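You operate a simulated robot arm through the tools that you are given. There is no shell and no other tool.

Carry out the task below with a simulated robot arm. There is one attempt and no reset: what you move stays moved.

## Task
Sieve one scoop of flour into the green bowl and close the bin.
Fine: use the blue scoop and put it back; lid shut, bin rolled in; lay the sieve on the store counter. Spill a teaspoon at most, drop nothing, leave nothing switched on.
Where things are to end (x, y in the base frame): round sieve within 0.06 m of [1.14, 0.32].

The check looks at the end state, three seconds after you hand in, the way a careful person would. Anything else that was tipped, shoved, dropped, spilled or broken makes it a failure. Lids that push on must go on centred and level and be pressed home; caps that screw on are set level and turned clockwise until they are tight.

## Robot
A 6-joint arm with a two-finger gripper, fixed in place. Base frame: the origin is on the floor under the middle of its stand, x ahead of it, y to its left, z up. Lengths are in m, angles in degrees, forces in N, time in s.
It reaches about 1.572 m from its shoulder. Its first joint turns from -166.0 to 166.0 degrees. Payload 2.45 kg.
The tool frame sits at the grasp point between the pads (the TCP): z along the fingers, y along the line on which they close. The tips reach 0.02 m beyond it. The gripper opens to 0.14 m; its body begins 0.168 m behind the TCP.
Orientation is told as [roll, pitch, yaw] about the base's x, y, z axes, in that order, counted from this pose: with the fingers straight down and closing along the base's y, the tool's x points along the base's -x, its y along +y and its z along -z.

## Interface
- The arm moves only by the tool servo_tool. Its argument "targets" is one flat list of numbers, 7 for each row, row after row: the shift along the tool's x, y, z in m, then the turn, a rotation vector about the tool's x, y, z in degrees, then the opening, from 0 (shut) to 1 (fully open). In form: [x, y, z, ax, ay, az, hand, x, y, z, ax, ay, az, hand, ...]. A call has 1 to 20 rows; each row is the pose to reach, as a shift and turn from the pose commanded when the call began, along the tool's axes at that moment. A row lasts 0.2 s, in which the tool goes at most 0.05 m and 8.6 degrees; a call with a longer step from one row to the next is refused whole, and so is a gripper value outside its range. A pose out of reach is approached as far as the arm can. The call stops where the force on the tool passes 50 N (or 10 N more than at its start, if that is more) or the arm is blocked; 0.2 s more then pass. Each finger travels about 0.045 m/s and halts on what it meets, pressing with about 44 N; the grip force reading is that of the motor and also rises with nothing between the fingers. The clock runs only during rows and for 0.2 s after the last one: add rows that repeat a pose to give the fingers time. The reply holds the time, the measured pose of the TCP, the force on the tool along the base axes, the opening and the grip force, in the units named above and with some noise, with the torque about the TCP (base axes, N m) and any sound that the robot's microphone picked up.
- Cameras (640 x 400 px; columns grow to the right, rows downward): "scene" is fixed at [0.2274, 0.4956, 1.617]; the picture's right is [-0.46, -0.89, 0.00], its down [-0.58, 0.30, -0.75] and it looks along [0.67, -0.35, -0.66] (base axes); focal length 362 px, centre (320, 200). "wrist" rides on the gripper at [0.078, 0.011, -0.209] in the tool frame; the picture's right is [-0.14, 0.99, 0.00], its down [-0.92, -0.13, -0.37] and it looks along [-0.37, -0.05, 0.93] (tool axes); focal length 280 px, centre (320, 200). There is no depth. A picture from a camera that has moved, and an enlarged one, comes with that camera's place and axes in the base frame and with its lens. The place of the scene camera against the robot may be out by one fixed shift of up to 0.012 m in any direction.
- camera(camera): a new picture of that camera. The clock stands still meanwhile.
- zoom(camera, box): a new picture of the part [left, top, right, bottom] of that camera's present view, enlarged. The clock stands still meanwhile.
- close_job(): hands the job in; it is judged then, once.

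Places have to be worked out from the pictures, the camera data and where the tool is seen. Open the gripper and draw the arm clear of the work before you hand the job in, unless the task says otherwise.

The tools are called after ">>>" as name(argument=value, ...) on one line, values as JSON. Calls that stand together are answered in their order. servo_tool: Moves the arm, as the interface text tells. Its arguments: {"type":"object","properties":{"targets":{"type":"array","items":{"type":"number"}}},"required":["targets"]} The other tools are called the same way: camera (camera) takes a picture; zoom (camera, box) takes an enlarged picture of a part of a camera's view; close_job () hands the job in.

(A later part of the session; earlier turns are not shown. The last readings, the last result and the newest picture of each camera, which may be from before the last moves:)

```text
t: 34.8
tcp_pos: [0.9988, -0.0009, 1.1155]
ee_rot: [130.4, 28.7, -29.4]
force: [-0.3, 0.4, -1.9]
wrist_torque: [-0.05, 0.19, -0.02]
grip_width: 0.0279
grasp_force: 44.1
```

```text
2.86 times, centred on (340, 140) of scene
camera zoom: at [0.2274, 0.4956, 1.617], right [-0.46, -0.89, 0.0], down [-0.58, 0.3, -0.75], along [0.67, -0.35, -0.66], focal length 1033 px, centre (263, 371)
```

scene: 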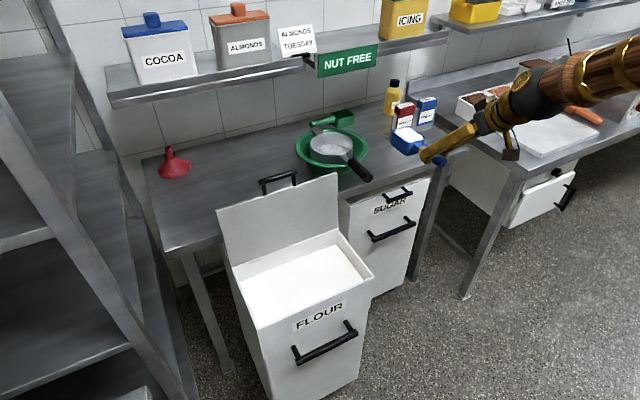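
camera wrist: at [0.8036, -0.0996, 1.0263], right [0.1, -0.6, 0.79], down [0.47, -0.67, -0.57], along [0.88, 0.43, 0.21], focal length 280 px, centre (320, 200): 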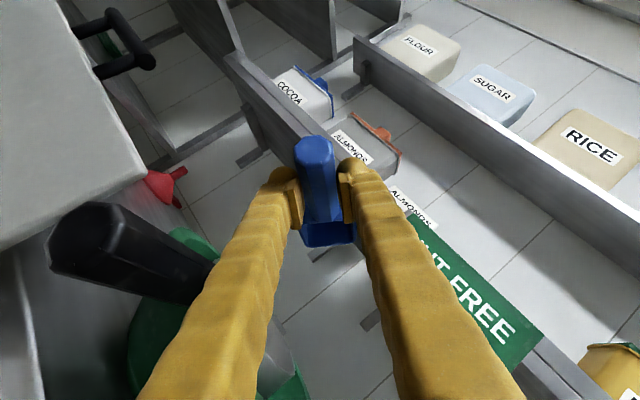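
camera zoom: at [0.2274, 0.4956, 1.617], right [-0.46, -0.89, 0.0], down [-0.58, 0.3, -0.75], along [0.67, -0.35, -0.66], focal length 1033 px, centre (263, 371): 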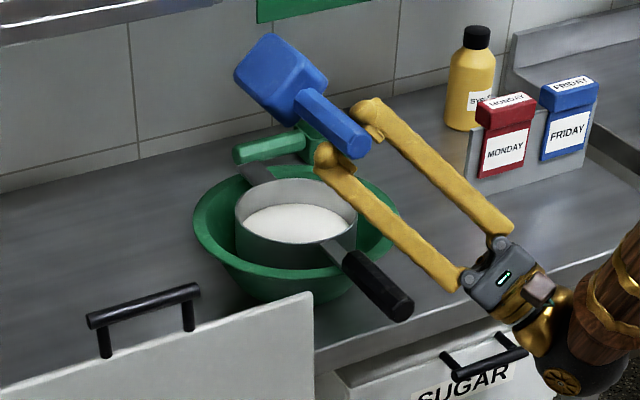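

The sieve holds the flour and none is visible outside it. I roll the scoop back upright.

>>> servo_tool(targets=[0, 0, 0, 5.87, 0, -4.93, 0, 0, 0, 0, 11.75, 0, -9.86, 0, 0, 0, 0, 17.62, 0, -14.79, 0, 0, 0, 0, 23.49, 0, -19.72, 0, 0, 0, 0, 29.36, 0, -24.65, 0, 0, 0, 0, 35.24, 0, -29.58, 0, 0, 0, 0, 41.11, 0, -34.51, 0, 0, 0, 0, 46.98, 0, -39.44, 0, 0, 0, 0, 52.85, 0, -44.37, 0, 0, 0, 0, 58.73, 0, -49.3, 0, 0, 0, 0, 64.6, 0, -54.23, 0, 0, 0, 0, 70.47, 0, -59.16, 0, 0, 0, 0, 76.34, 0, -64.09, 0, 0, 0, 0, 82.22, 0, -69.02, 0, 0, 0, 0, 88.09, 0, -73.95, 0, 0, 0, 0, 93.96, 0, -78.87, 0, 0, 0, 0, 99.83, 0, -83.8, 0, 0, 0, 0, 105.71, 0, -88.73, 0])

>>> zoom(camera="scene", box=[240, 70, 440, 210])

>>> camera(camera="wrist")

```text
t: 38.6
tcp_pos: [0.9978, 0.0008, 1.1149]
ee_rot: [0.0, -40.0, -0.1]
force: [-0.4, -0.5, -2.6]
wrist_torque: [0.01, 0.12, 0.0]
grip_width: 0.0278
grasp_force: 44.2
```

```text
2.86 times, centred on (340, 140) of scene
camera zoom: at [0.2274, 0.4956, 1.617], right [-0.46, -0.89, 0.0], down [-0.58, 0.3, -0.75], along [0.67, -0.35, -0.66], focal length 1033 px, centre (263, 371)
```

zoom: 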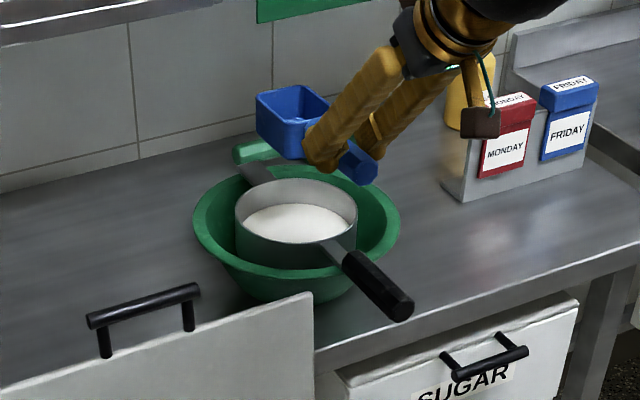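

```text
taken
camera wrist: at [0.8039, 0.0109, 1.2256], right [0.11, 0.99, 0.09], down [0.47, -0.13, 0.87], along [0.88, -0.05, -0.48], focal length 280 px, centre (320, 200)
```

wrist: 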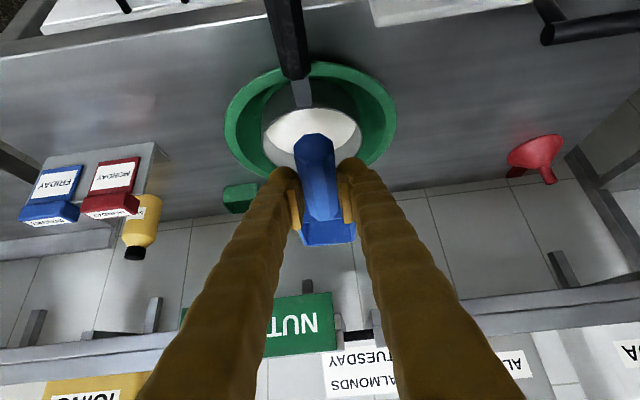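

The scoop is empty and the flour is in the sieve. I carry the scoop back to its original spot and lower it to the recorded grasp pose.

>>> servo_tool(targets=[-0.0002, -0.0352, 0.0122, 0, 0, 0, 0, -0.0005, -0.0703, 0.0243, 0, 0, 0, 0, -0.0007, -0.1055, 0.0365, 0, 0, 0, 0, -0.0009, -0.1407, 0.0487, 0, 0, 0, 0, -0.0012, -0.1758, 0.0608, 0, 0, 0, 0, -0.0014, -0.211, 0.073, 0, 0, 0, 0, 0.0243, -0.211, 0.1037, 0, 0, 0, 0, 0.05, -0.211, 0.1343, 0, 0, 0, 0, 0.0693, -0.211, 0.1573, 0, 0, 0, 0, 0.0822, -0.211, 0.1726, 0, 0, 0, 0, 0.0886, -0.211, 0.1803, 0, 0, 0, 0])

>>> zoom(camera="scene", box=[340, 100, 460, 180])

>>> camera(camera="wrist")

```text
t: 41.0
tcp_pos: [1.0449, -0.2111, 0.9196]
ee_rot: [0.0, -40.0, -0.2]
force: [0.7, 0.2, -1.9]
wrist_torque: [-0.02, 0.19, 0.01]
grip_width: 0.028
grasp_force: 44.3
```

```text
5.00 times, centred on (400, 140) of scene
camera zoom: at [0.2274, 0.4956, 1.617], right [-0.46, -0.89, 0.0], down [-0.58, 0.3, -0.75], along [0.67, -0.35, -0.66], focal length 1807 px, centre (-80, 500)
```

zoom: 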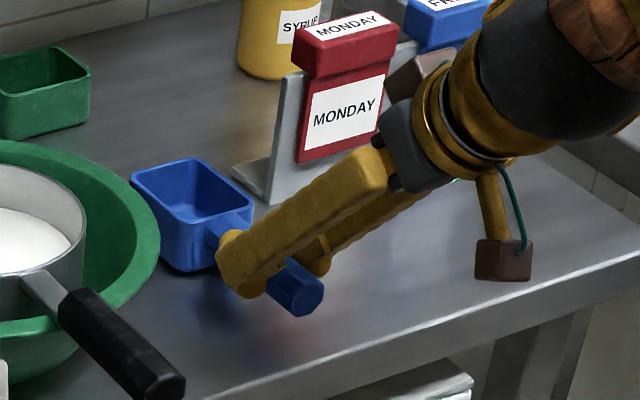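

```text
taken
camera wrist: at [0.8512, -0.2001, 1.0305], right [0.11, 0.99, 0.09], down [0.47, -0.13, 0.87], along [0.88, -0.05, -0.48], focal length 280 px, centre (320, 200)
```

wrist: 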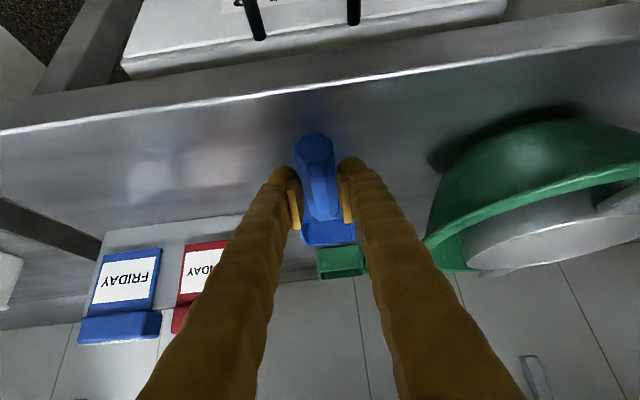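

Scoop hovers about 1 cm above its spot. I lower the remaining distance in small steps to feel contact.

>>> servo_tool(targets=[0.0032, 0, 0.0038, 0, 0, 0, 0, 0.0058, 0, 0.0069, 0, 0, 0, 0, 0.0071, 0, 0.0084, 0, 0, 0, 0, 0.0071, 0, 0.0084, 0, 0, 0, 0])

```text
t: 42.0
tcp_pos: [1.0458, -0.2133, 0.9084]
ee_rot: [0.0, -40.1, -0.1]
force: [-6.1, -1.4, 19.7]
wrist_torque: [-0.04, -1.12, -0.03]
grip_width: 0.0283
grasp_force: 43.9
```

Contact with the counter (≈20 N up). I ease up by about 1.5 mm before releasing.

>>> servo_tool(targets=[0.0063, 0, 0.0075, 0, 0, 0, 0, 0.0063, 0, 0.0075, 0, 0, 0, 0])

```text
t: 42.6
tcp_pos: [1.0449, -0.2118, 0.8972]
ee_rot: [0.1, -40.1, -0.1]
force: [-7.6, 0.1, 18.6]
wrist_torque: [0.03, -0.98, -0.01]
grip_width: 0.0283
grasp_force: 43.7
```

That went the wrong way: rows are relative to this call's start, so I pressed about 1 cm further down instead of up. I look before correcting.

>>> zoom(camera="scene", box=[340, 100, 460, 180])

>>> camera(camera="wrist")

```text
5.00 times, centred on (400, 140) of scene
camera zoom: at [0.2274, 0.4956, 1.617], right [-0.46, -0.89, 0.0], down [-0.58, 0.3, -0.75], along [0.67, -0.35, -0.66], focal length 1807 px, centre (-80, 500)
```

zoom: 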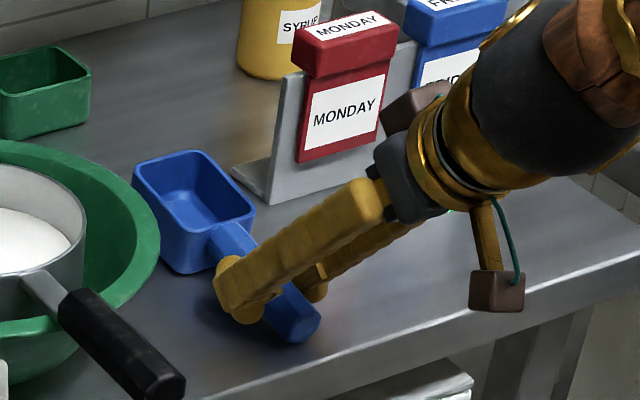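

```text
taken
camera wrist: at [0.8512, -0.2011, 1.0088], right [0.11, 0.99, 0.09], down [0.47, -0.13, 0.87], along [0.88, -0.05, -0.48], focal length 280 px, centre (320, 200)
```

wrist: 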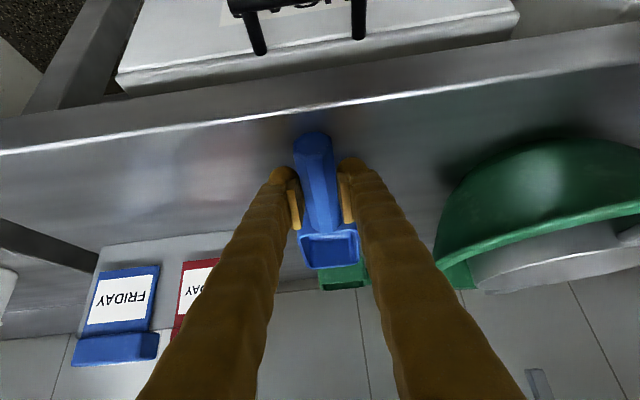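

The press made the scoop pitch in the grip (cup front raised ~10°). I raise back ~1 cm while pitching the cup down 10° to re-level it on the counter.

>>> servo_tool(targets=[-0.0016, 0, -0.0019, 0, 2.5, 0, 0, -0.0032, 0, -0.0038, 0, 4.5, 0, 0, -0.0048, 0, -0.0057, 0, 7, 0, 0, -0.0066, 0, -0.0078, 0, 9, 0, 0, -0.0066, 0, -0.0078, 0, 9, 0, 0])

>>> zoom(camera="scene", box=[340, 100, 460, 180])

>>> camera(camera="wrist")

```text
t: 43.8
tcp_pos: [1.0447, -0.2109, 0.9083]
ee_rot: [-0.1, -31.0, -0.2]
force: [2.9, 0.0, 5.0]
wrist_torque: [0.02, -0.45, 0.09]
grip_width: 0.0279
grasp_force: 43.8
```

```text
5.00 times, centred on (400, 140) of scene
camera zoom: at [0.2274, 0.4956, 1.617], right [-0.46, -0.89, 0.0], down [-0.58, 0.3, -0.75], along [0.67, -0.35, -0.66], focal length 1807 px, centre (-80, 500)
```

zoom: 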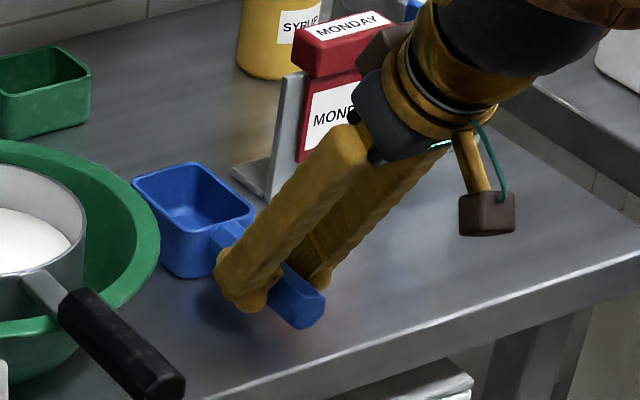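

```text
taken
camera wrist: at [0.8707, -0.2004, 1.0483], right [0.12, 0.99, 0.07], down [0.6, -0.13, 0.79], along [0.79, -0.05, -0.61], focal length 280 px, centre (320, 200)
```

wrist: 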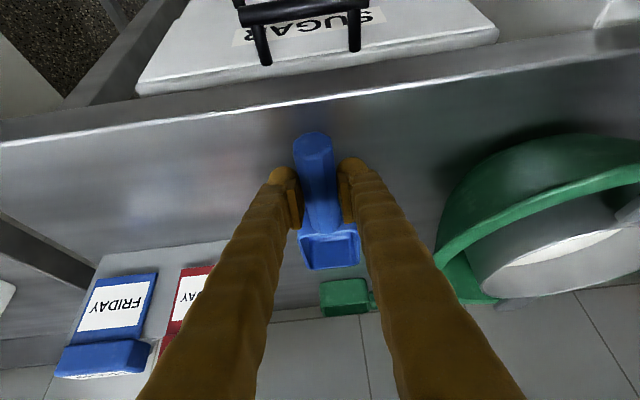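

Scoop is back essentially level at its spot (force only 5 N). I open the fingers and back away along the finger direction.

>>> servo_tool(targets=[0, 0, 0, 0, 0, 0, 0.1, 0, 0, 0, 0, 0, 0, 0.25, 0, 0, 0, 0, 0, 0, 0.4, 0, 0, 0, 0, 0, 0, 0.5, 0, 0, 0, 0, 0, 0, 0.5, 0, 0, -0.03, 0, 0, 0, 0.5, 0, 0, -0.07, 0, 0, 0, 0.5, 0, 0, -0.115, 0, 0, 0, 0.5, 0, 0, -0.16, 0, 0, 0, 0.5])

>>> zoom(camera="scene", box=[340, 100, 460, 180])

>>> camera(camera="wrist")

```text
t: 45.8
tcp_pos: [0.9627, -0.2132, 1.0436]
ee_rot: [0.0, -30.9, 0.0]
force: [0.1, 0.2, -1.2]
wrist_torque: [0.04, -0.05, -0.01]
grip_width: 0.0699
grasp_force: 0.0
```

```text
5.00 times, centred on (400, 140) of scene
camera zoom: at [0.2274, 0.4956, 1.617], right [-0.46, -0.89, 0.0], down [-0.58, 0.3, -0.75], along [0.67, -0.35, -0.66], focal length 1807 px, centre (-80, 500)
```

zoom: 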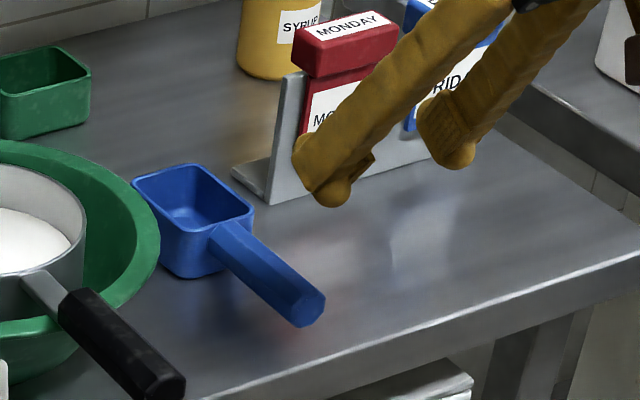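

```text
taken
camera wrist: at [0.7876, -0.2021, 1.184], right [0.12, 0.99, 0.07], down [0.6, -0.13, 0.79], along [0.79, -0.05, -0.61], focal length 280 px, centre (320, 200)
```

wrist: 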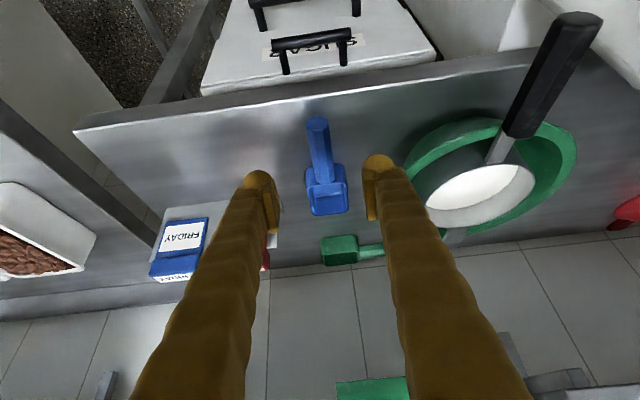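

The scoop is back flat on its spot (within a few mm). Next, close the bin before handling the sieve, since the open lid would block access; lid handle bar is at about (0.947, y 0.19–0.295, z 1.034). I back up and straighten the tool.

>>> servo_tool(targets=[0.0014, 0.0222, -0.0415, 0, 6.2, 0, 0.5, 0.0029, 0.0444, -0.0829, 0, 12.4, 0, 0.5, 0.0043, 0.0666, -0.1244, 0, 18.6, 0, 0.45, 0.0058, 0.0888, -0.1658, 0, 24.8, 0, 0.4, 0.0072, 0.111, -0.2073, 0, 31, 0, 0.4])

>>> camera(camera="wrist")

```text
t: 47.0
tcp_pos: [0.8507, -0.1006, 1.2202]
ee_rot: [0.0, 0.1, -0.1]
force: [-0.2, 0.1, 0.2]
wrist_torque: [0.0, 0.02, 0.01]
grip_width: 0.0559
grasp_force: 0.0
```

```text
taken
camera wrist: at [0.7726, -0.0896, 1.4292], right [0.14, 0.99, 0.0], down [0.92, -0.13, 0.37], along [0.36, -0.05, -0.93], focal length 280 px, centre (320, 200)
```

wrist: 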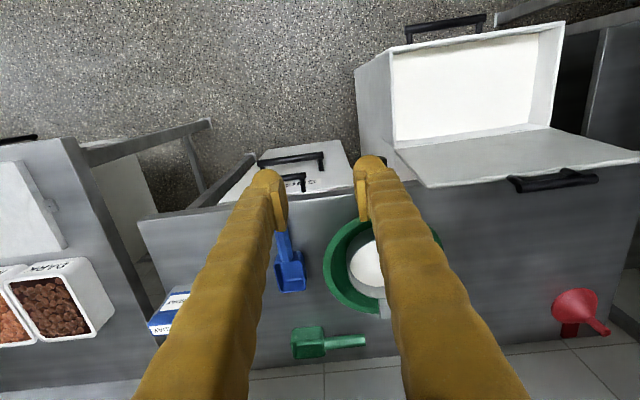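

Lid bar confirmed at x≈0.947, y 0.184–0.295, z≈1.034. I yaw +90° while moving above its middle (0.947, 0.24, 1.17).

>>> servo_tool(targets=[-0.0081, 0.0283, 0.0042, 0, 0, -7.5, 0.4, -0.0162, 0.0567, 0.0083, 0, 0, -15, 0.4, -0.0242, 0.085, 0.0125, 0, 0, -22.5, 0.4, -0.0323, 0.1133, 0.0167, 0, 0, -30, 0.4, -0.0404, 0.1417, 0.0208, 0, 0, -37.5, 0.4, -0.0485, 0.17, 0.025, 0, 0, -45, 0.4, -0.0566, 0.1983, 0.0292, 0, 0, -52.5, 0.4, -0.0647, 0.2267, 0.0333, 0, 0, -60, 0.4, -0.0728, 0.255, 0.0375, 0, 0, -67.5, 0.4, -0.0808, 0.2833, 0.0417, 0, 0, -75, 0.4, -0.0889, 0.3117, 0.0458, 0, 0, -82.5, 0.4, -0.097, 0.34, 0.05, 0, 0, -90, 0.4])

>>> camera(camera="wrist")

>>> zoom(camera="scene", box=[160, 60, 440, 260])

```text
t: 49.6
tcp_pos: [0.9481, 0.2394, 1.1716]
ee_rot: [0.0, 0.0, 90.0]
force: [-0.2, 0.1, 1.0]
wrist_torque: [0.0, 0.01, 0.01]
grip_width: 0.0561
grasp_force: 0.1
```

```text
taken
camera wrist: at [0.9368, 0.1611, 1.3812], right [-0.99, 0.14, 0.0], down [0.13, 0.92, 0.37], along [0.05, 0.37, -0.93], focal length 280 px, centre (320, 200)
```

wrist: 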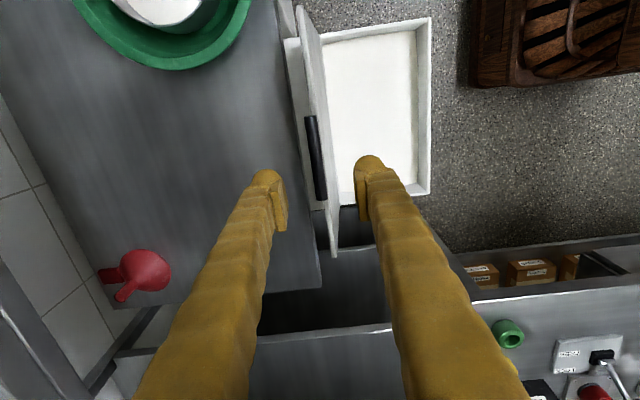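

```text
2.00 times, centred on (300, 160) of scene
camera zoom: at [0.2274, 0.4956, 1.617], right [-0.46, -0.89, 0.0], down [-0.58, 0.3, -0.75], along [0.67, -0.35, -0.66], focal length 723 px, centre (360, 280)
```

zoom: 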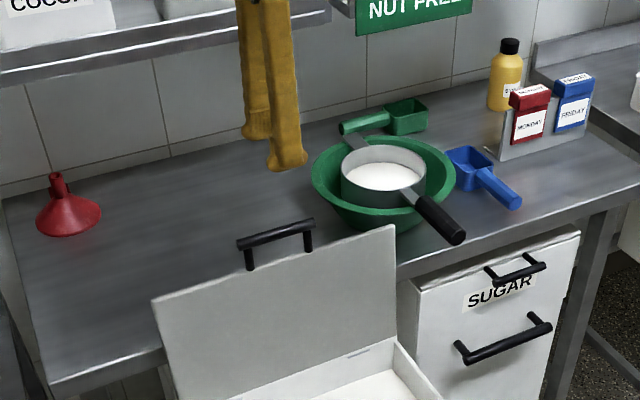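

Bar is centred at about x=0.952, y=0.244. I descend with the fingers straddling the bar and close on it.

>>> servo_tool(targets=[-0.003, -0.005, 0.03, 0, 0, 0, 0.4, -0.003, -0.005, 0.065, 0, 0, 0, 0.4, -0.003, -0.005, 0.1, 0, 0, 0, 0.4, -0.003, -0.005, 0.128, 0, 0, 0, 0.4, -0.003, -0.005, 0.128, 0, 0, 0, 0.3, -0.003, -0.005, 0.128, 0, 0, 0, 0.2, -0.003, -0.005, 0.128, 0, 0, 0, 0.1, -0.003, -0.005, 0.128, 0, 0, 0, 0, -0.003, -0.005, 0.128, 0, 0, 0, 0, -0.003, -0.005, 0.128, 0, 0, 0, 0])

>>> camera(camera="wrist")

>>> zoom(camera="scene", box=[200, 120, 340, 220])

```text
t: 51.8
tcp_pos: [0.9537, 0.2434, 1.0416]
ee_rot: [0.0, 0.0, 89.9]
force: [0.3, 0.1, -3.4]
wrist_torque: [0.04, -0.01, 0.0]
grip_width: 0.0124
grasp_force: 39.0
```

```text
taken
camera wrist: at [0.9422, 0.1652, 1.2523], right [-0.99, 0.14, 0.0], down [0.13, 0.92, 0.37], along [0.05, 0.36, -0.93], focal length 280 px, centre (320, 200)
```

wrist: 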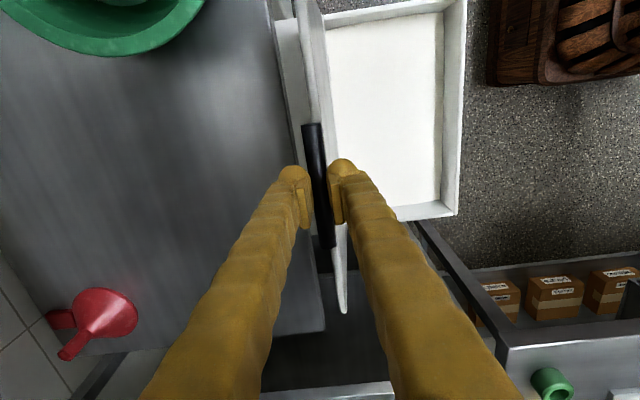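

```text
4.00 times, centred on (270, 170) of scene
camera zoom: at [0.2274, 0.4956, 1.617], right [-0.46, -0.89, 0.0], down [-0.58, 0.3, -0.75], along [0.67, -0.35, -0.66], focal length 1446 px, centre (520, 320)
```

zoom: 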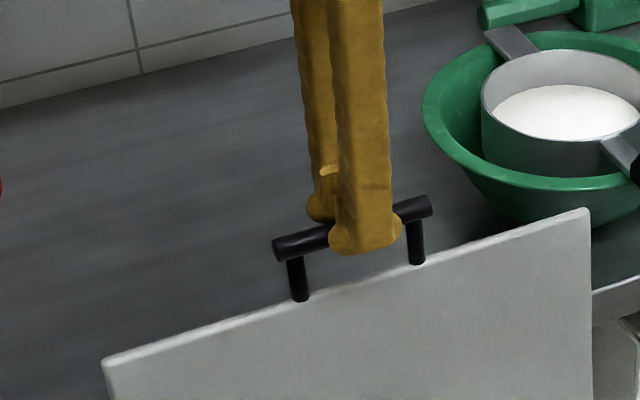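

I have a firm grip on the bar (12 mm thick). I start swinging the lid along its hinge arc (hinge ≈ (0.922, 0.788), radius ≈0.248), first 12° to check forces.

>>> servo_tool(targets=[0, 0.0131, -0.0013, 1.5, 0, 0, 0, 0, 0.0263, -0.0019, 3, 0, 0, 0, 0, 0.0395, -0.0019, 4.5, 0, 0, 0, 0, 0.0527, -0.0011, 6, 0, 0, 0])

>>> zoom(camera="scene", box=[160, 120, 400, 300])

```text
t: 52.8
tcp_pos: [0.8991, 0.2427, 1.0446]
ee_rot: [-6.1, 0.0, 90.0]
force: [-1.2, 20.6, 17.4]
wrist_torque: [0.3, 0.04, 0.1]
grip_width: 0.0099
grasp_force: 37.4
```

```text
2.22 times, centred on (280, 210) of scene
camera zoom: at [0.2274, 0.4956, 1.617], right [-0.46, -0.89, 0.0], down [-0.58, 0.3, -0.75], along [0.67, -0.35, -0.66], focal length 803 px, centre (409, 178)
```

zoom: 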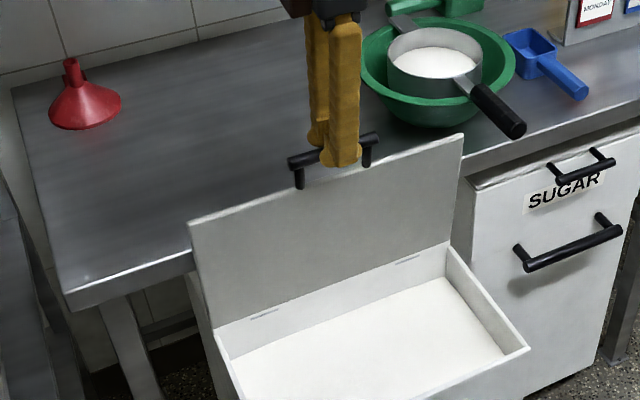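

The bar seems to sit right at the fingertips (width shrank to 10 mm, ~17 N pushing the tool up). I'll crack the fingers open slightly (bar stays caged), go 9 mm deeper and re-grip.

>>> servo_tool(targets=[0, 0, 0, 0, 0, 0, 0.12, 0, 0, 0, 0, 0, 0, 0.15, 0, 0, 0.005, 0, 0, 0, 0.15, 0, 0, 0.01, 0, 0, 0, 0.15, 0, 0, 0.01, 0, 0, 0, 0.08, 0, 0, 0.01, 0, 0, 0, 0, 0, 0, 0.01, 0, 0, 0, 0])

>>> camera(camera="wrist")

>>> zoom(camera="scene", box=[220, 120, 360, 220])

```text
t: 54.4
tcp_pos: [0.902, 0.243, 1.0331]
ee_rot: [-6.0, 0.0, 89.9]
force: [-0.6, -1.2, -3.1]
wrist_torque: [-0.05, 0.0, 0.05]
grip_width: 0.0145
grasp_force: 40.3
```

```text
taken
camera wrist: at [0.8683, 0.1651, 1.2409], right [-0.98, 0.14, -0.1], down [0.09, 0.92, 0.38], along [0.15, 0.36, -0.92], focal length 280 px, centre (320, 200)
```

wrist: 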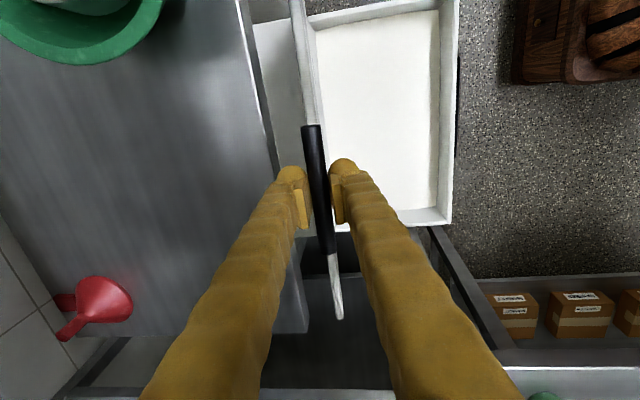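

```text
4.00 times, centred on (290, 170) of scene
camera zoom: at [0.2274, 0.4956, 1.617], right [-0.46, -0.89, 0.0], down [-0.58, 0.3, -0.75], along [0.67, -0.35, -0.66], focal length 1446 px, centre (440, 320)
```

zoom: 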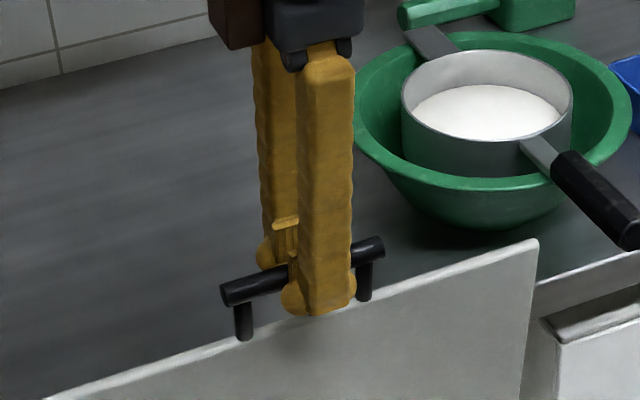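

Force is now near zero with the bar well seated (14.5 mm reading). I continue the arc to about 32° of lid rotation.

>>> servo_tool(targets=[0, 0.0171, 0.0002, 2.4, 0, 0, 0, 0, 0.0343, 0.0018, 4.8, 0, 0, 0, 0, 0.0513, 0.0042, 7.2, 0, 0, 0, 0, 0.0682, 0.0081, 9.6, 0, 0, 0, 0, 0.0846, 0.0131, 12, 0, 0, 0])

>>> zoom(camera="scene", box=[160, 120, 400, 300])

```text
t: 55.6
tcp_pos: [0.8188, 0.2426, 1.0109]
ee_rot: [-18.0, 0.0, 90.0]
force: [8.2, 18.7, -18.5]
wrist_torque: [0.05, 0.06, 0.08]
grip_width: 0.0148
grasp_force: 40.7
```

```text
2.22 times, centred on (280, 210) of scene
camera zoom: at [0.2274, 0.4956, 1.617], right [-0.46, -0.89, 0.0], down [-0.58, 0.3, -0.75], along [0.67, -0.35, -0.66], focal length 803 px, centre (409, 178)
```

zoom: 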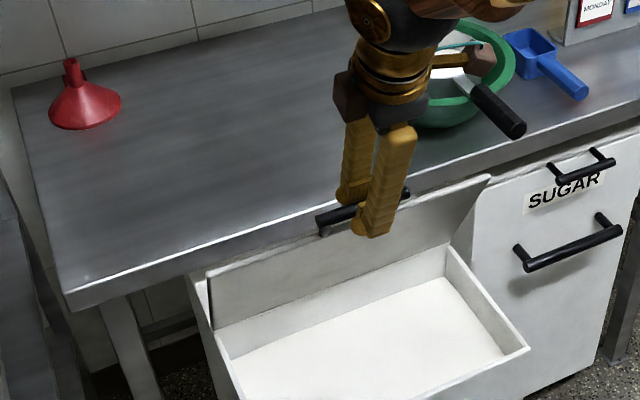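

Forces of ~18 N suggest the true arc is a couple of mm lower (hinge a bit further back); I correct the arc and continue.

>>> servo_tool(targets=[-0.001, 0.0007, 0.0023, 0, 0, 0, 0, -0.0012, 0.0155, 0.005, 2.4, 0, 0, 0, -0.0012, 0.0321, 0.0091, 4.8, 0, 0, 0])

```text
t: 56.4
tcp_pos: [0.7895, 0.2443, 0.9947]
ee_rot: [-22.8, 0.0, 90.0]
force: [-2.8, 2.0, 2.1]
wrist_torque: [-0.27, 0.07, -0.04]
grip_width: 0.0146
grasp_force: 40.6
```

Forces dropped to ~2–3 N. I continue along the refined arc.

>>> servo_tool(targets=[0, 0.0166, 0.004, 2.4, 0, 0, 0, 0, 0.0331, 0.0091, 4.8, 0, 0, 0, 0, 0.049, 0.0152, 7.2, 0, 0, 0, 0, 0.0645, 0.0226, 9.6, 0, 0, 0, 0, 0.0794, 0.0308, 12, 0, 0, 0])

>>> zoom(camera="scene", box=[160, 120, 400, 300])

```text
t: 57.6
tcp_pos: [0.7282, 0.2433, 0.9332]
ee_rot: [-34.7, 0.1, 89.9]
force: [-3.0, -5.8, -1.5]
wrist_torque: [-0.52, 0.19, -0.07]
grip_width: 0.0141
grasp_force: 40.6
```

```text
2.22 times, centred on (280, 210) of scene
camera zoom: at [0.2274, 0.4956, 1.617], right [-0.46, -0.89, 0.0], down [-0.58, 0.3, -0.75], along [0.67, -0.35, -0.66], focal length 803 px, centre (409, 178)
```

zoom: 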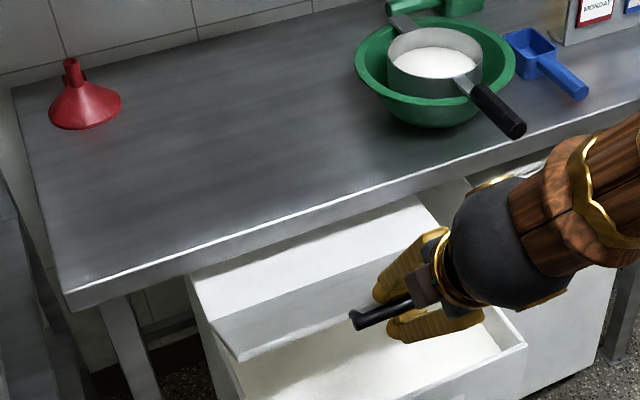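

Lid is coming down in a controlled way. I continue to about α = -74°, nearly closed.

>>> servo_tool(targets=[0, 0.016, 0.0063, 2.4, 0, 0, 0, 0, 0.0314, 0.0136, 4.8, 0, 0, 0, 0, 0.0465, 0.022, 7.2, 0, 0, 0, 0, 0.0607, 0.0315, 9.6, 0, 0, 0, 0, 0.0744, 0.0418, 12, 0, 0, 0])

>>> zoom(camera="scene", box=[160, 140, 400, 320])

>>> camera(camera="wrist")

```text
t: 58.8
tcp_pos: [0.6922, 0.2448, 0.8565]
ee_rot: [-46.9, 0.0, 90.0]
force: [1.5, -14.0, -3.6]
wrist_torque: [-0.23, 0.12, -0.09]
grip_width: 0.0133
grasp_force: 40.0
```

```text
2.22 times, centred on (280, 230) of scene
camera zoom: at [0.2274, 0.4956, 1.617], right [-0.46, -0.89, 0.0], down [-0.58, 0.3, -0.75], along [0.67, -0.35, -0.66], focal length 803 px, centre (409, 133)
```

zoom: 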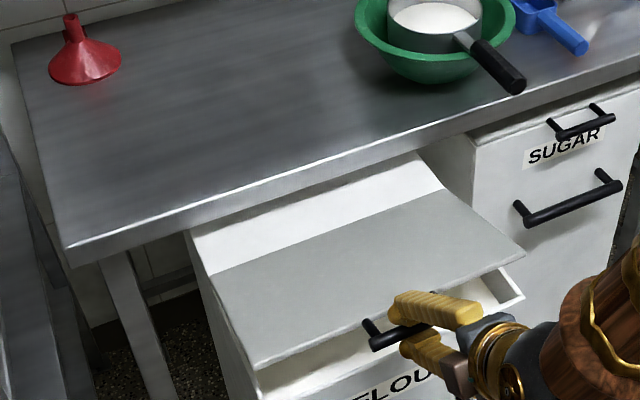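

```text
taken
camera wrist: at [0.5325, 0.1666, 0.9926], right [-0.68, 0.14, -0.72], down [-0.18, 0.92, 0.35], along [0.71, 0.36, -0.6], focal length 280 px, centre (320, 200)
```

wrist: 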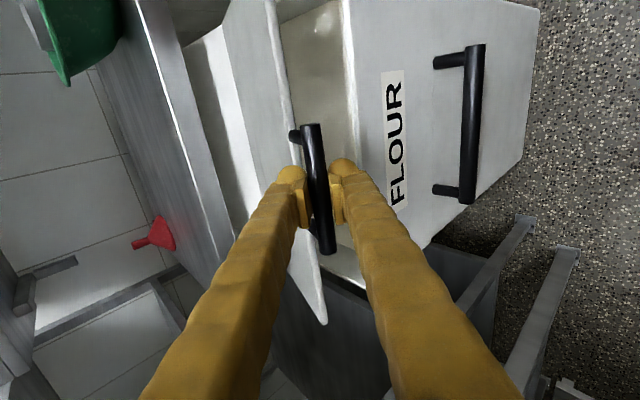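

About 16° remain. I keep lowering while tilting the fingers further forward so they stay clear of the lid edge.

>>> servo_tool(targets=[0.001, 0.0148, 0.0084, 5, 0, 0, 0, 0.001, 0.0291, 0.0178, 10, 0, 0, 0, 0.001, 0.0426, 0.0282, 15, 0, 0, 0])

>>> zoom(camera="scene", box=[160, 140, 400, 320])

>>> camera(camera="wrist")

```text
t: 59.6
tcp_pos: [0.7001, 0.2517, 0.806]
ee_rot: [-61.8, -0.1, 89.7]
force: [0.6, -33.4, -1.4]
wrist_torque: [-0.55, -0.01, 0.13]
grip_width: 0.0119
grasp_force: 38.8
out of reach, approached as far as the arm can: row 3
```

```text
2.22 times, centred on (280, 230) of scene
camera zoom: at [0.2274, 0.4956, 1.617], right [-0.46, -0.89, 0.0], down [-0.58, 0.3, -0.75], along [0.67, -0.35, -0.66], focal length 803 px, centre (409, 133)
```

zoom: 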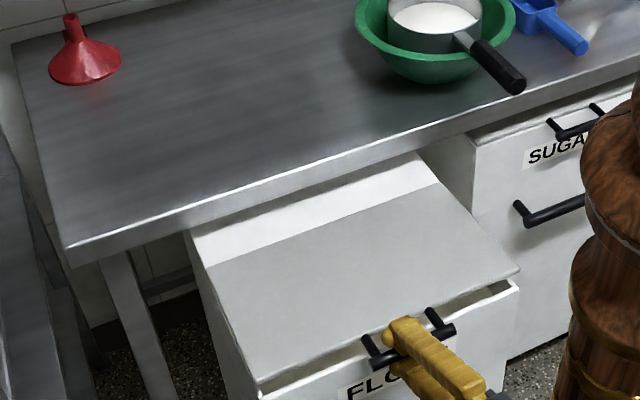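

```text
taken
camera wrist: at [0.5098, 0.1746, 0.8981], right [-0.47, 0.14, -0.87], down [-0.26, 0.92, 0.29], along [0.84, 0.36, -0.4], focal length 280 px, centre (320, 200)
```

wrist: 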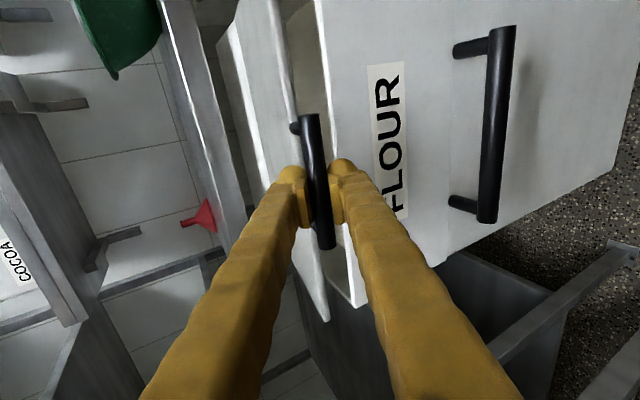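

The last row went just out of reach (arm too folded) with some side force building. The lid is only ~6° open; I step back to a less tilted, reachable pose to relieve the force.

>>> servo_tool(targets=[0, -0.0097, -0.0017, -5.9, 0, 0, 0, 0, -0.0194, -0.0034, -11.8, 0, 0, 0])

>>> camera(camera="wrist")

```text
t: 60.2
tcp_pos: [0.706, 0.2531, 0.8267]
ee_rot: [-49.9, 0.0, 90.0]
force: [3.0, -25.6, 1.0]
wrist_torque: [-1.0, -0.17, 0.38]
grip_width: 0.0112
grasp_force: 38.3
```

```text
taken
camera wrist: at [0.5385, 0.1755, 0.9538], right [-0.64, 0.14, -0.76], down [-0.2, 0.92, 0.33], along [0.75, 0.36, -0.56], focal length 280 px, centre (320, 200)
```

wrist: 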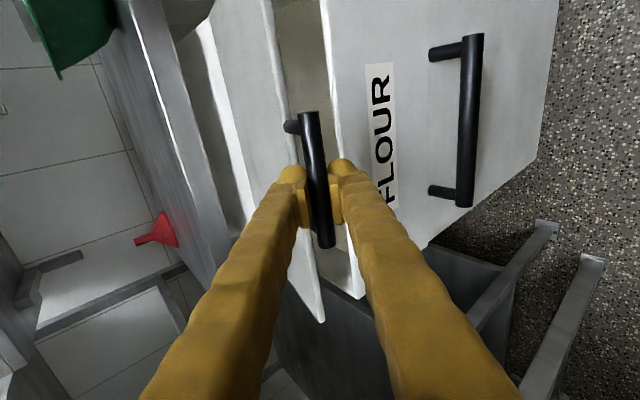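

The bin itself rolled ~1.5 cm inwards (it's free on its wheels), and the tool drifted 1 cm in +y against a handle leg. I shift back -y by 9 mm to unload.

>>> servo_tool(targets=[0.005, 0, 0, 0, 0, 0, 0, 0.009, 0, 0, 0, 0, 0, 0])

>>> zoom(camera="scene", box=[180, 160, 400, 325])

```text
t: 60.8
tcp_pos: [0.7044, 0.2457, 0.8273]
ee_rot: [-50.0, 0.0, 89.9]
force: [2.5, 34.2, -0.4]
wrist_torque: [1.05, 0.01, -0.74]
grip_width: 0.0112
grasp_force: 38.2
```

```text
2.42 times, centred on (290, 242) of scene
camera zoom: at [0.2274, 0.4956, 1.617], right [-0.46, -0.89, 0.0], down [-0.58, 0.3, -0.75], along [0.67, -0.35, -0.66], focal length 876 px, centre (393, 97)
```

zoom: 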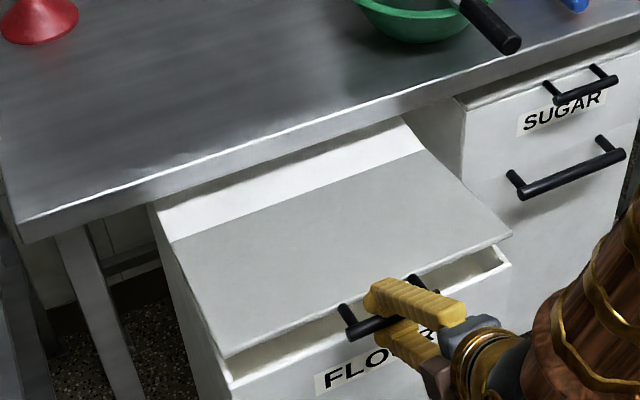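

Side force is just grip friction along the bar; the balance is near y≈0.2495. I lower another 2 cm at this reachable tilt.

>>> servo_tool(targets=[-0.003, 0.0055, 0.0038, 0, 0, 0, 0, -0.004, 0.0111, 0.0075, 0, 0, 0, 0, -0.004, 0.0166, 0.0113, 0, 0, 0, 0])

>>> zoom(camera="scene", box=[180, 160, 400, 325])

>>> camera(camera="wrist")

```text
t: 61.6
tcp_pos: [0.7036, 0.2477, 0.8061]
ee_rot: [-49.8, 0.0, 89.8]
force: [-1.2, -33.8, -1.3]
wrist_torque: [-0.59, 0.03, 0.41]
grip_width: 0.0116
grasp_force: 38.1
```

```text
2.42 times, centred on (290, 242) of scene
camera zoom: at [0.2274, 0.4956, 1.617], right [-0.46, -0.89, 0.0], down [-0.58, 0.3, -0.75], along [0.67, -0.35, -0.66], focal length 876 px, centre (393, 97)
```

zoom: 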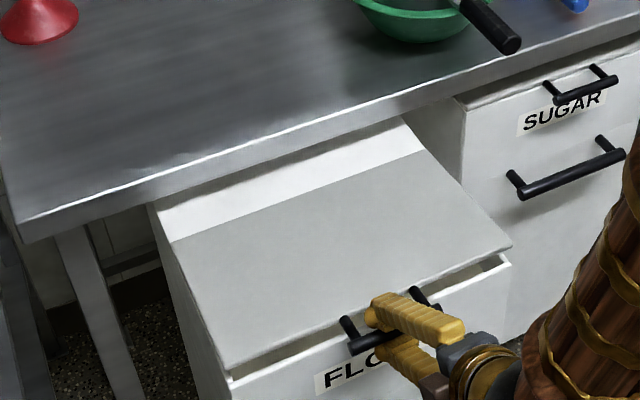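

```text
taken
camera wrist: at [0.5361, 0.17, 0.9328], right [-0.64, 0.14, -0.76], down [-0.2, 0.92, 0.33], along [0.75, 0.36, -0.56], focal length 280 px, centre (320, 200)
```

wrist: 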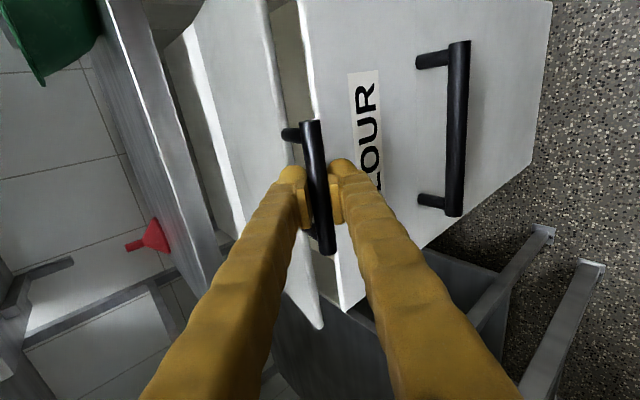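

Gap is now about 2 cm. I lower another 1.2 cm, then crack the fingers open.

>>> servo_tool(targets=[0.001, 0.0046, 0.0038, 0, 0, 0, 0, 0.002, 0.0092, 0.0077, 0, 0, 0, 0, 0.002, 0.0092, 0.0077, 0, 0, 0, 0.12, 0.002, 0.0092, 0.0077, 0, 0, 0, 0.18, 0.002, 0.0092, 0.0077, 0, 0, 0, 0.2])

>>> zoom(camera="scene", box=[180, 160, 400, 325])

>>> camera(camera="wrist")

```text
t: 62.8
tcp_pos: [0.7051, 0.247, 0.7936]
ee_rot: [-50.0, 0.0, 90.0]
force: [0.8, -0.3, 0.8]
wrist_torque: [0.0, 0.0, 0.01]
grip_width: 0.0278
grasp_force: 0.1
```

```text
2.42 times, centred on (290, 242) of scene
camera zoom: at [0.2274, 0.4956, 1.617], right [-0.46, -0.89, 0.0], down [-0.58, 0.3, -0.75], along [0.67, -0.35, -0.66], focal length 876 px, centre (393, 97)
```

zoom: 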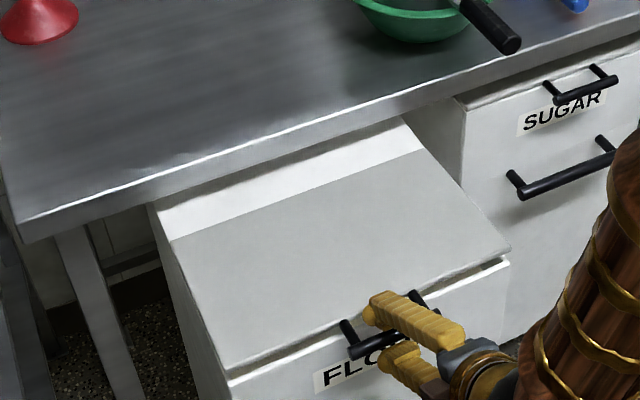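

```text
taken
camera wrist: at [0.5375, 0.1684, 0.921], right [-0.64, 0.14, -0.76], down [-0.2, 0.92, 0.33], along [0.74, 0.36, -0.56], focal length 280 px, centre (320, 200)
```

wrist: 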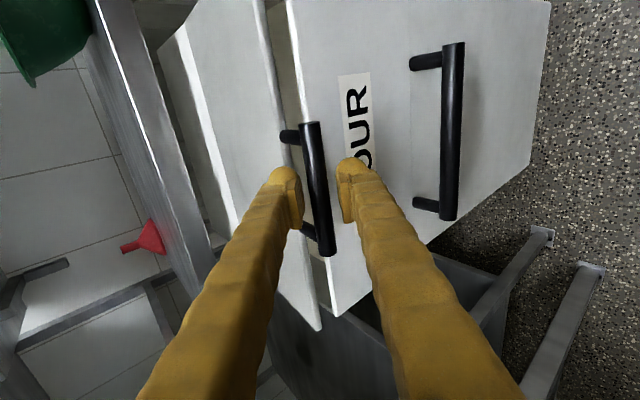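

The lid is released and nearly shut (~1 cm gap, hinge friction holds it). I retreat along the finger axis, easing the tilt back.

>>> servo_tool(targets=[0, 0, -0.015, -2, 0, 0, 0.2, 0, 0, -0.03, -5, 0, 0, 0.2, 0, 0, -0.05, -8, 0, 0, 0.2])

>>> zoom(camera="scene", box=[180, 160, 400, 325])

>>> camera(camera="wrist")

```text
t: 63.6
tcp_pos: [0.6646, 0.2469, 0.8248]
ee_rot: [-42.0, 0.0, 90.0]
force: [-1.7, -0.4, -0.2]
wrist_torque: [-0.01, 0.01, -0.01]
grip_width: 0.0282
grasp_force: 0.1
```

```text
2.42 times, centred on (290, 242) of scene
camera zoom: at [0.2274, 0.4956, 1.617], right [-0.46, -0.89, 0.0], down [-0.58, 0.3, -0.75], along [0.67, -0.35, -0.66], focal length 876 px, centre (393, 97)
```

zoom: 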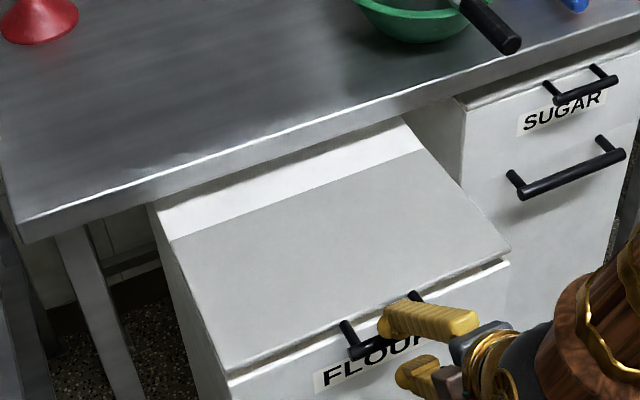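

```text
taken
camera wrist: at [0.5173, 0.1691, 0.9742], right [-0.74, 0.14, -0.66], down [-0.15, 0.92, 0.36], along [0.66, 0.36, -0.66], focal length 280 px, centre (320, 200)
```

wrist: 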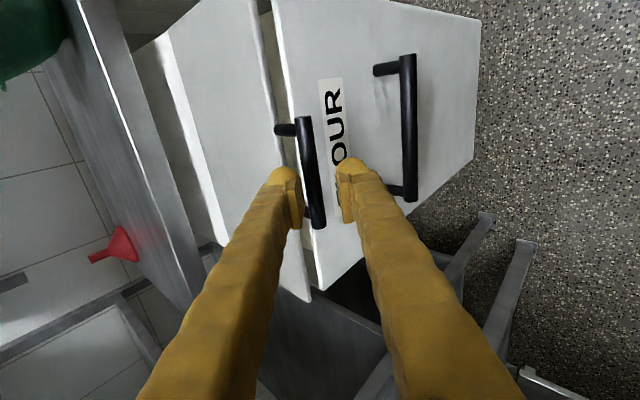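

Fingers are clear of the bar. I raise and straighten the tool, close the fingers and position above the lid's front edge to press it shut.

>>> servo_tool(targets=[0, -0.0201, -0.0223, -7, 0, 0, 0.2, 0, -0.0401, -0.0446, -14, 0, 0, 0.2, 0, -0.0713, -0.0569, -21, 0, 0, 0.1, 0, -0.0966, -0.0475, -28, 0, 0, 0, 0, -0.1189, -0.0275, -35, 0, 0, 0, 0, -0.1375, -0.0107, -42, 0, 0, 0, 0, -0.1375, -0.0107, -42, 0, 0, 0])

>>> zoom(camera="scene", box=[180, 160, 400, 325])

>>> camera(camera="wrist")

```text
t: 65.2
tcp_pos: [0.7609, 0.2452, 0.9262]
ee_rot: [0.1, -0.1, 90.0]
force: [-0.3, 0.2, -0.2]
wrist_torque: [0.05, 0.0, -0.04]
grip_width: 0.0
grasp_force: 29.3
```

```text
2.42 times, centred on (290, 242) of scene
camera zoom: at [0.2274, 0.4956, 1.617], right [-0.46, -0.89, 0.0], down [-0.58, 0.3, -0.75], along [0.67, -0.35, -0.66], focal length 876 px, centre (393, 97)
```

zoom: 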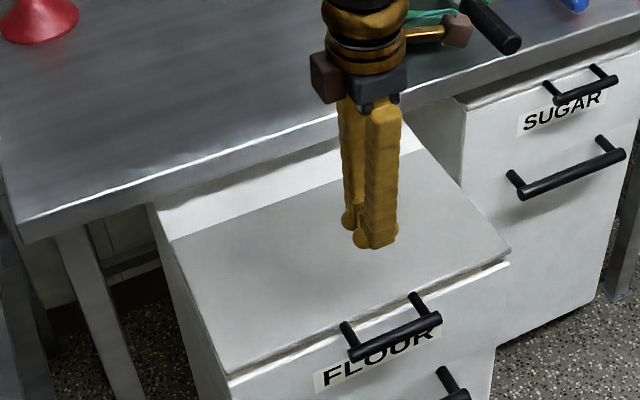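

```text
taken
camera wrist: at [0.7501, 0.1672, 1.1364], right [-0.99, 0.14, 0.0], down [0.13, 0.92, 0.37], along [0.05, 0.37, -0.93], focal length 280 px, centre (320, 200)
```

wrist: 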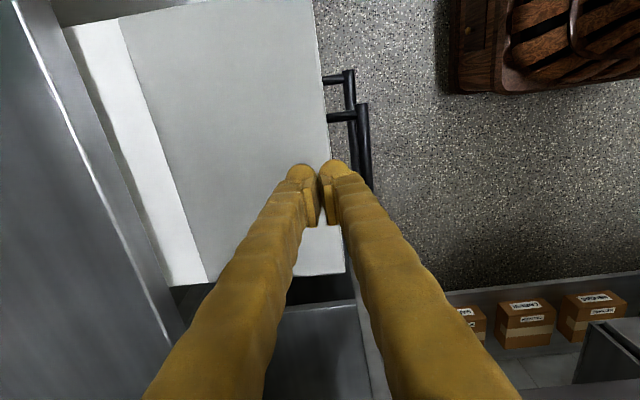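

The lid's front edge shows a ~1 cm gap. I lower the closed fingers onto the lid near its front edge and press gently.

>>> servo_tool(targets=[0, -0.012, 0.035, 0, 0, 0, 0, 0, -0.024, 0.07, 0, 0, 0, 0, 0, -0.024, 0.088, 0, 0, 0, 0, 0, -0.024, 0.096, 0, 0, 0, 0, 0, -0.024, 0.103, 0, 0, 0, 0, 0, -0.024, 0.108, 0, 0, 0, 0, 0, -0.024, 0.113, 0, 0, 0, 0])

>>> zoom(camera="scene", box=[180, 160, 400, 325])

```text
t: 66.8
tcp_pos: [0.7843, 0.246, 0.8147]
ee_rot: [-0.1, 0.0, 89.9]
force: [-0.5, 0.3, -0.3]
wrist_torque: [-0.02, 0.03, 0.0]
grip_width: 0.0
grasp_force: 29.5
```

```text
2.42 times, centred on (290, 242) of scene
camera zoom: at [0.2274, 0.4956, 1.617], right [-0.46, -0.89, 0.0], down [-0.58, 0.3, -0.75], along [0.67, -0.35, -0.66], focal length 876 px, centre (393, 97)
```

zoom: 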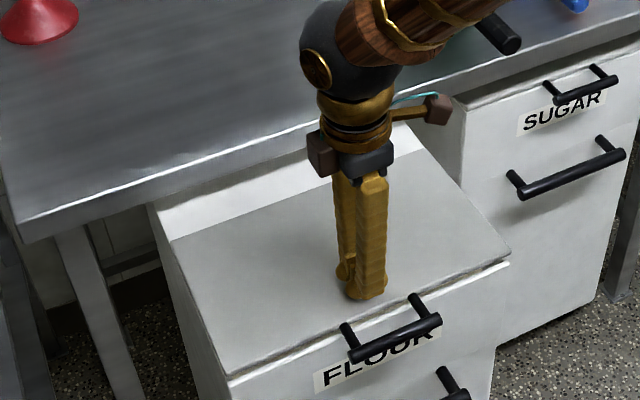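

No contact yet with the tips at z≈0.795. I continue down in small steps.

>>> servo_tool(targets=[0, 0, 0.004, 0, 0, 0, 0, 0, 0, 0.008, 0, 0, 0, 0, 0, 0, 0.012, 0, 0, 0, 0, 0, 0, 0.016, 0, 0, 0, 0, 0, 0, 0.02, 0, 0, 0, 0])

>>> zoom(camera="scene", box=[180, 160, 400, 325])

```text
t: 68.0
tcp_pos: [0.7865, 0.2459, 0.7955]
ee_rot: [-0.1, 0.0, 89.9]
force: [-1.0, -6.8, 32.2]
wrist_torque: [-0.12, 0.04, 0.08]
grip_width: 0.0062
grasp_force: 29.5
```

```text
2.42 times, centred on (290, 242) of scene
camera zoom: at [0.2274, 0.4956, 1.617], right [-0.46, -0.89, 0.0], down [-0.58, 0.3, -0.75], along [0.67, -0.35, -0.66], focal length 876 px, centre (393, 97)
```

zoom: 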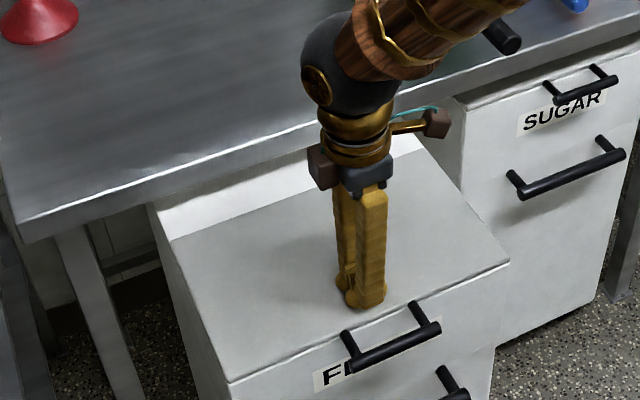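

Lid is shut (32 N press, gap gone). I raise the tool straight up and take a look at the whole scene.

>>> servo_tool(targets=[0, 0, -0.03, 0, 0, 0, 0, 0, 0, -0.07, 0, 0, 0, 0, 0, 0, -0.115, 0, 0, 0, 0, 0, 0, -0.16, 0, 0, 0, 0, 0, 0, -0.2, 0, 0, 0, 0])

>>> camera(camera="scene")

>>> camera(camera="wrist")

```text
t: 69.2
tcp_pos: [0.7876, 0.2468, 0.9943]
ee_rot: [0.0, 0.1, 89.9]
force: [0.6, 0.2, -0.6]
wrist_torque: [0.0, 0.04, -0.01]
grip_width: 0.0001
grasp_force: 29.4
```

```text
taken
```

scene: 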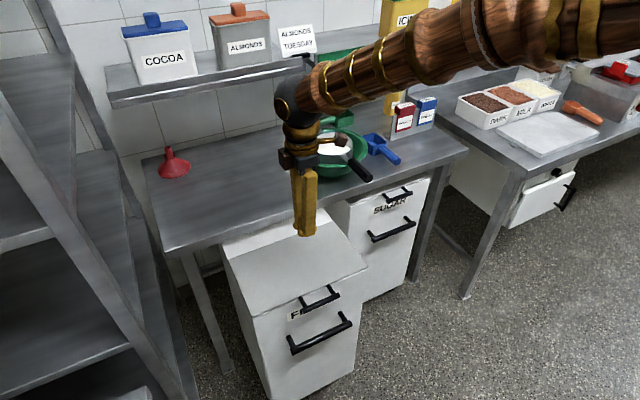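

```text
taken
camera wrist: at [0.7762, 0.1685, 1.204], right [-0.99, 0.14, 0.0], down [0.13, 0.92, 0.37], along [0.05, 0.36, -0.93], focal length 280 px, centre (320, 200)
```

wrist: 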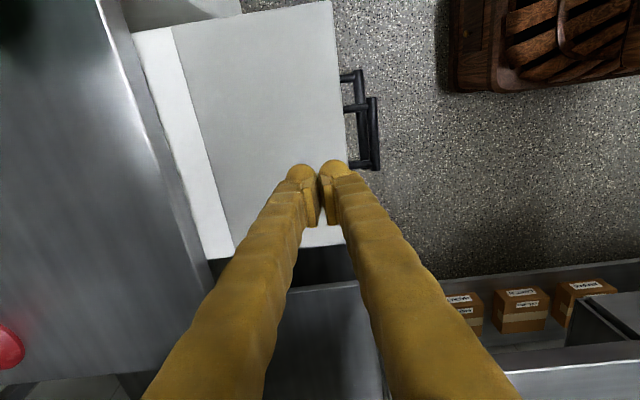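

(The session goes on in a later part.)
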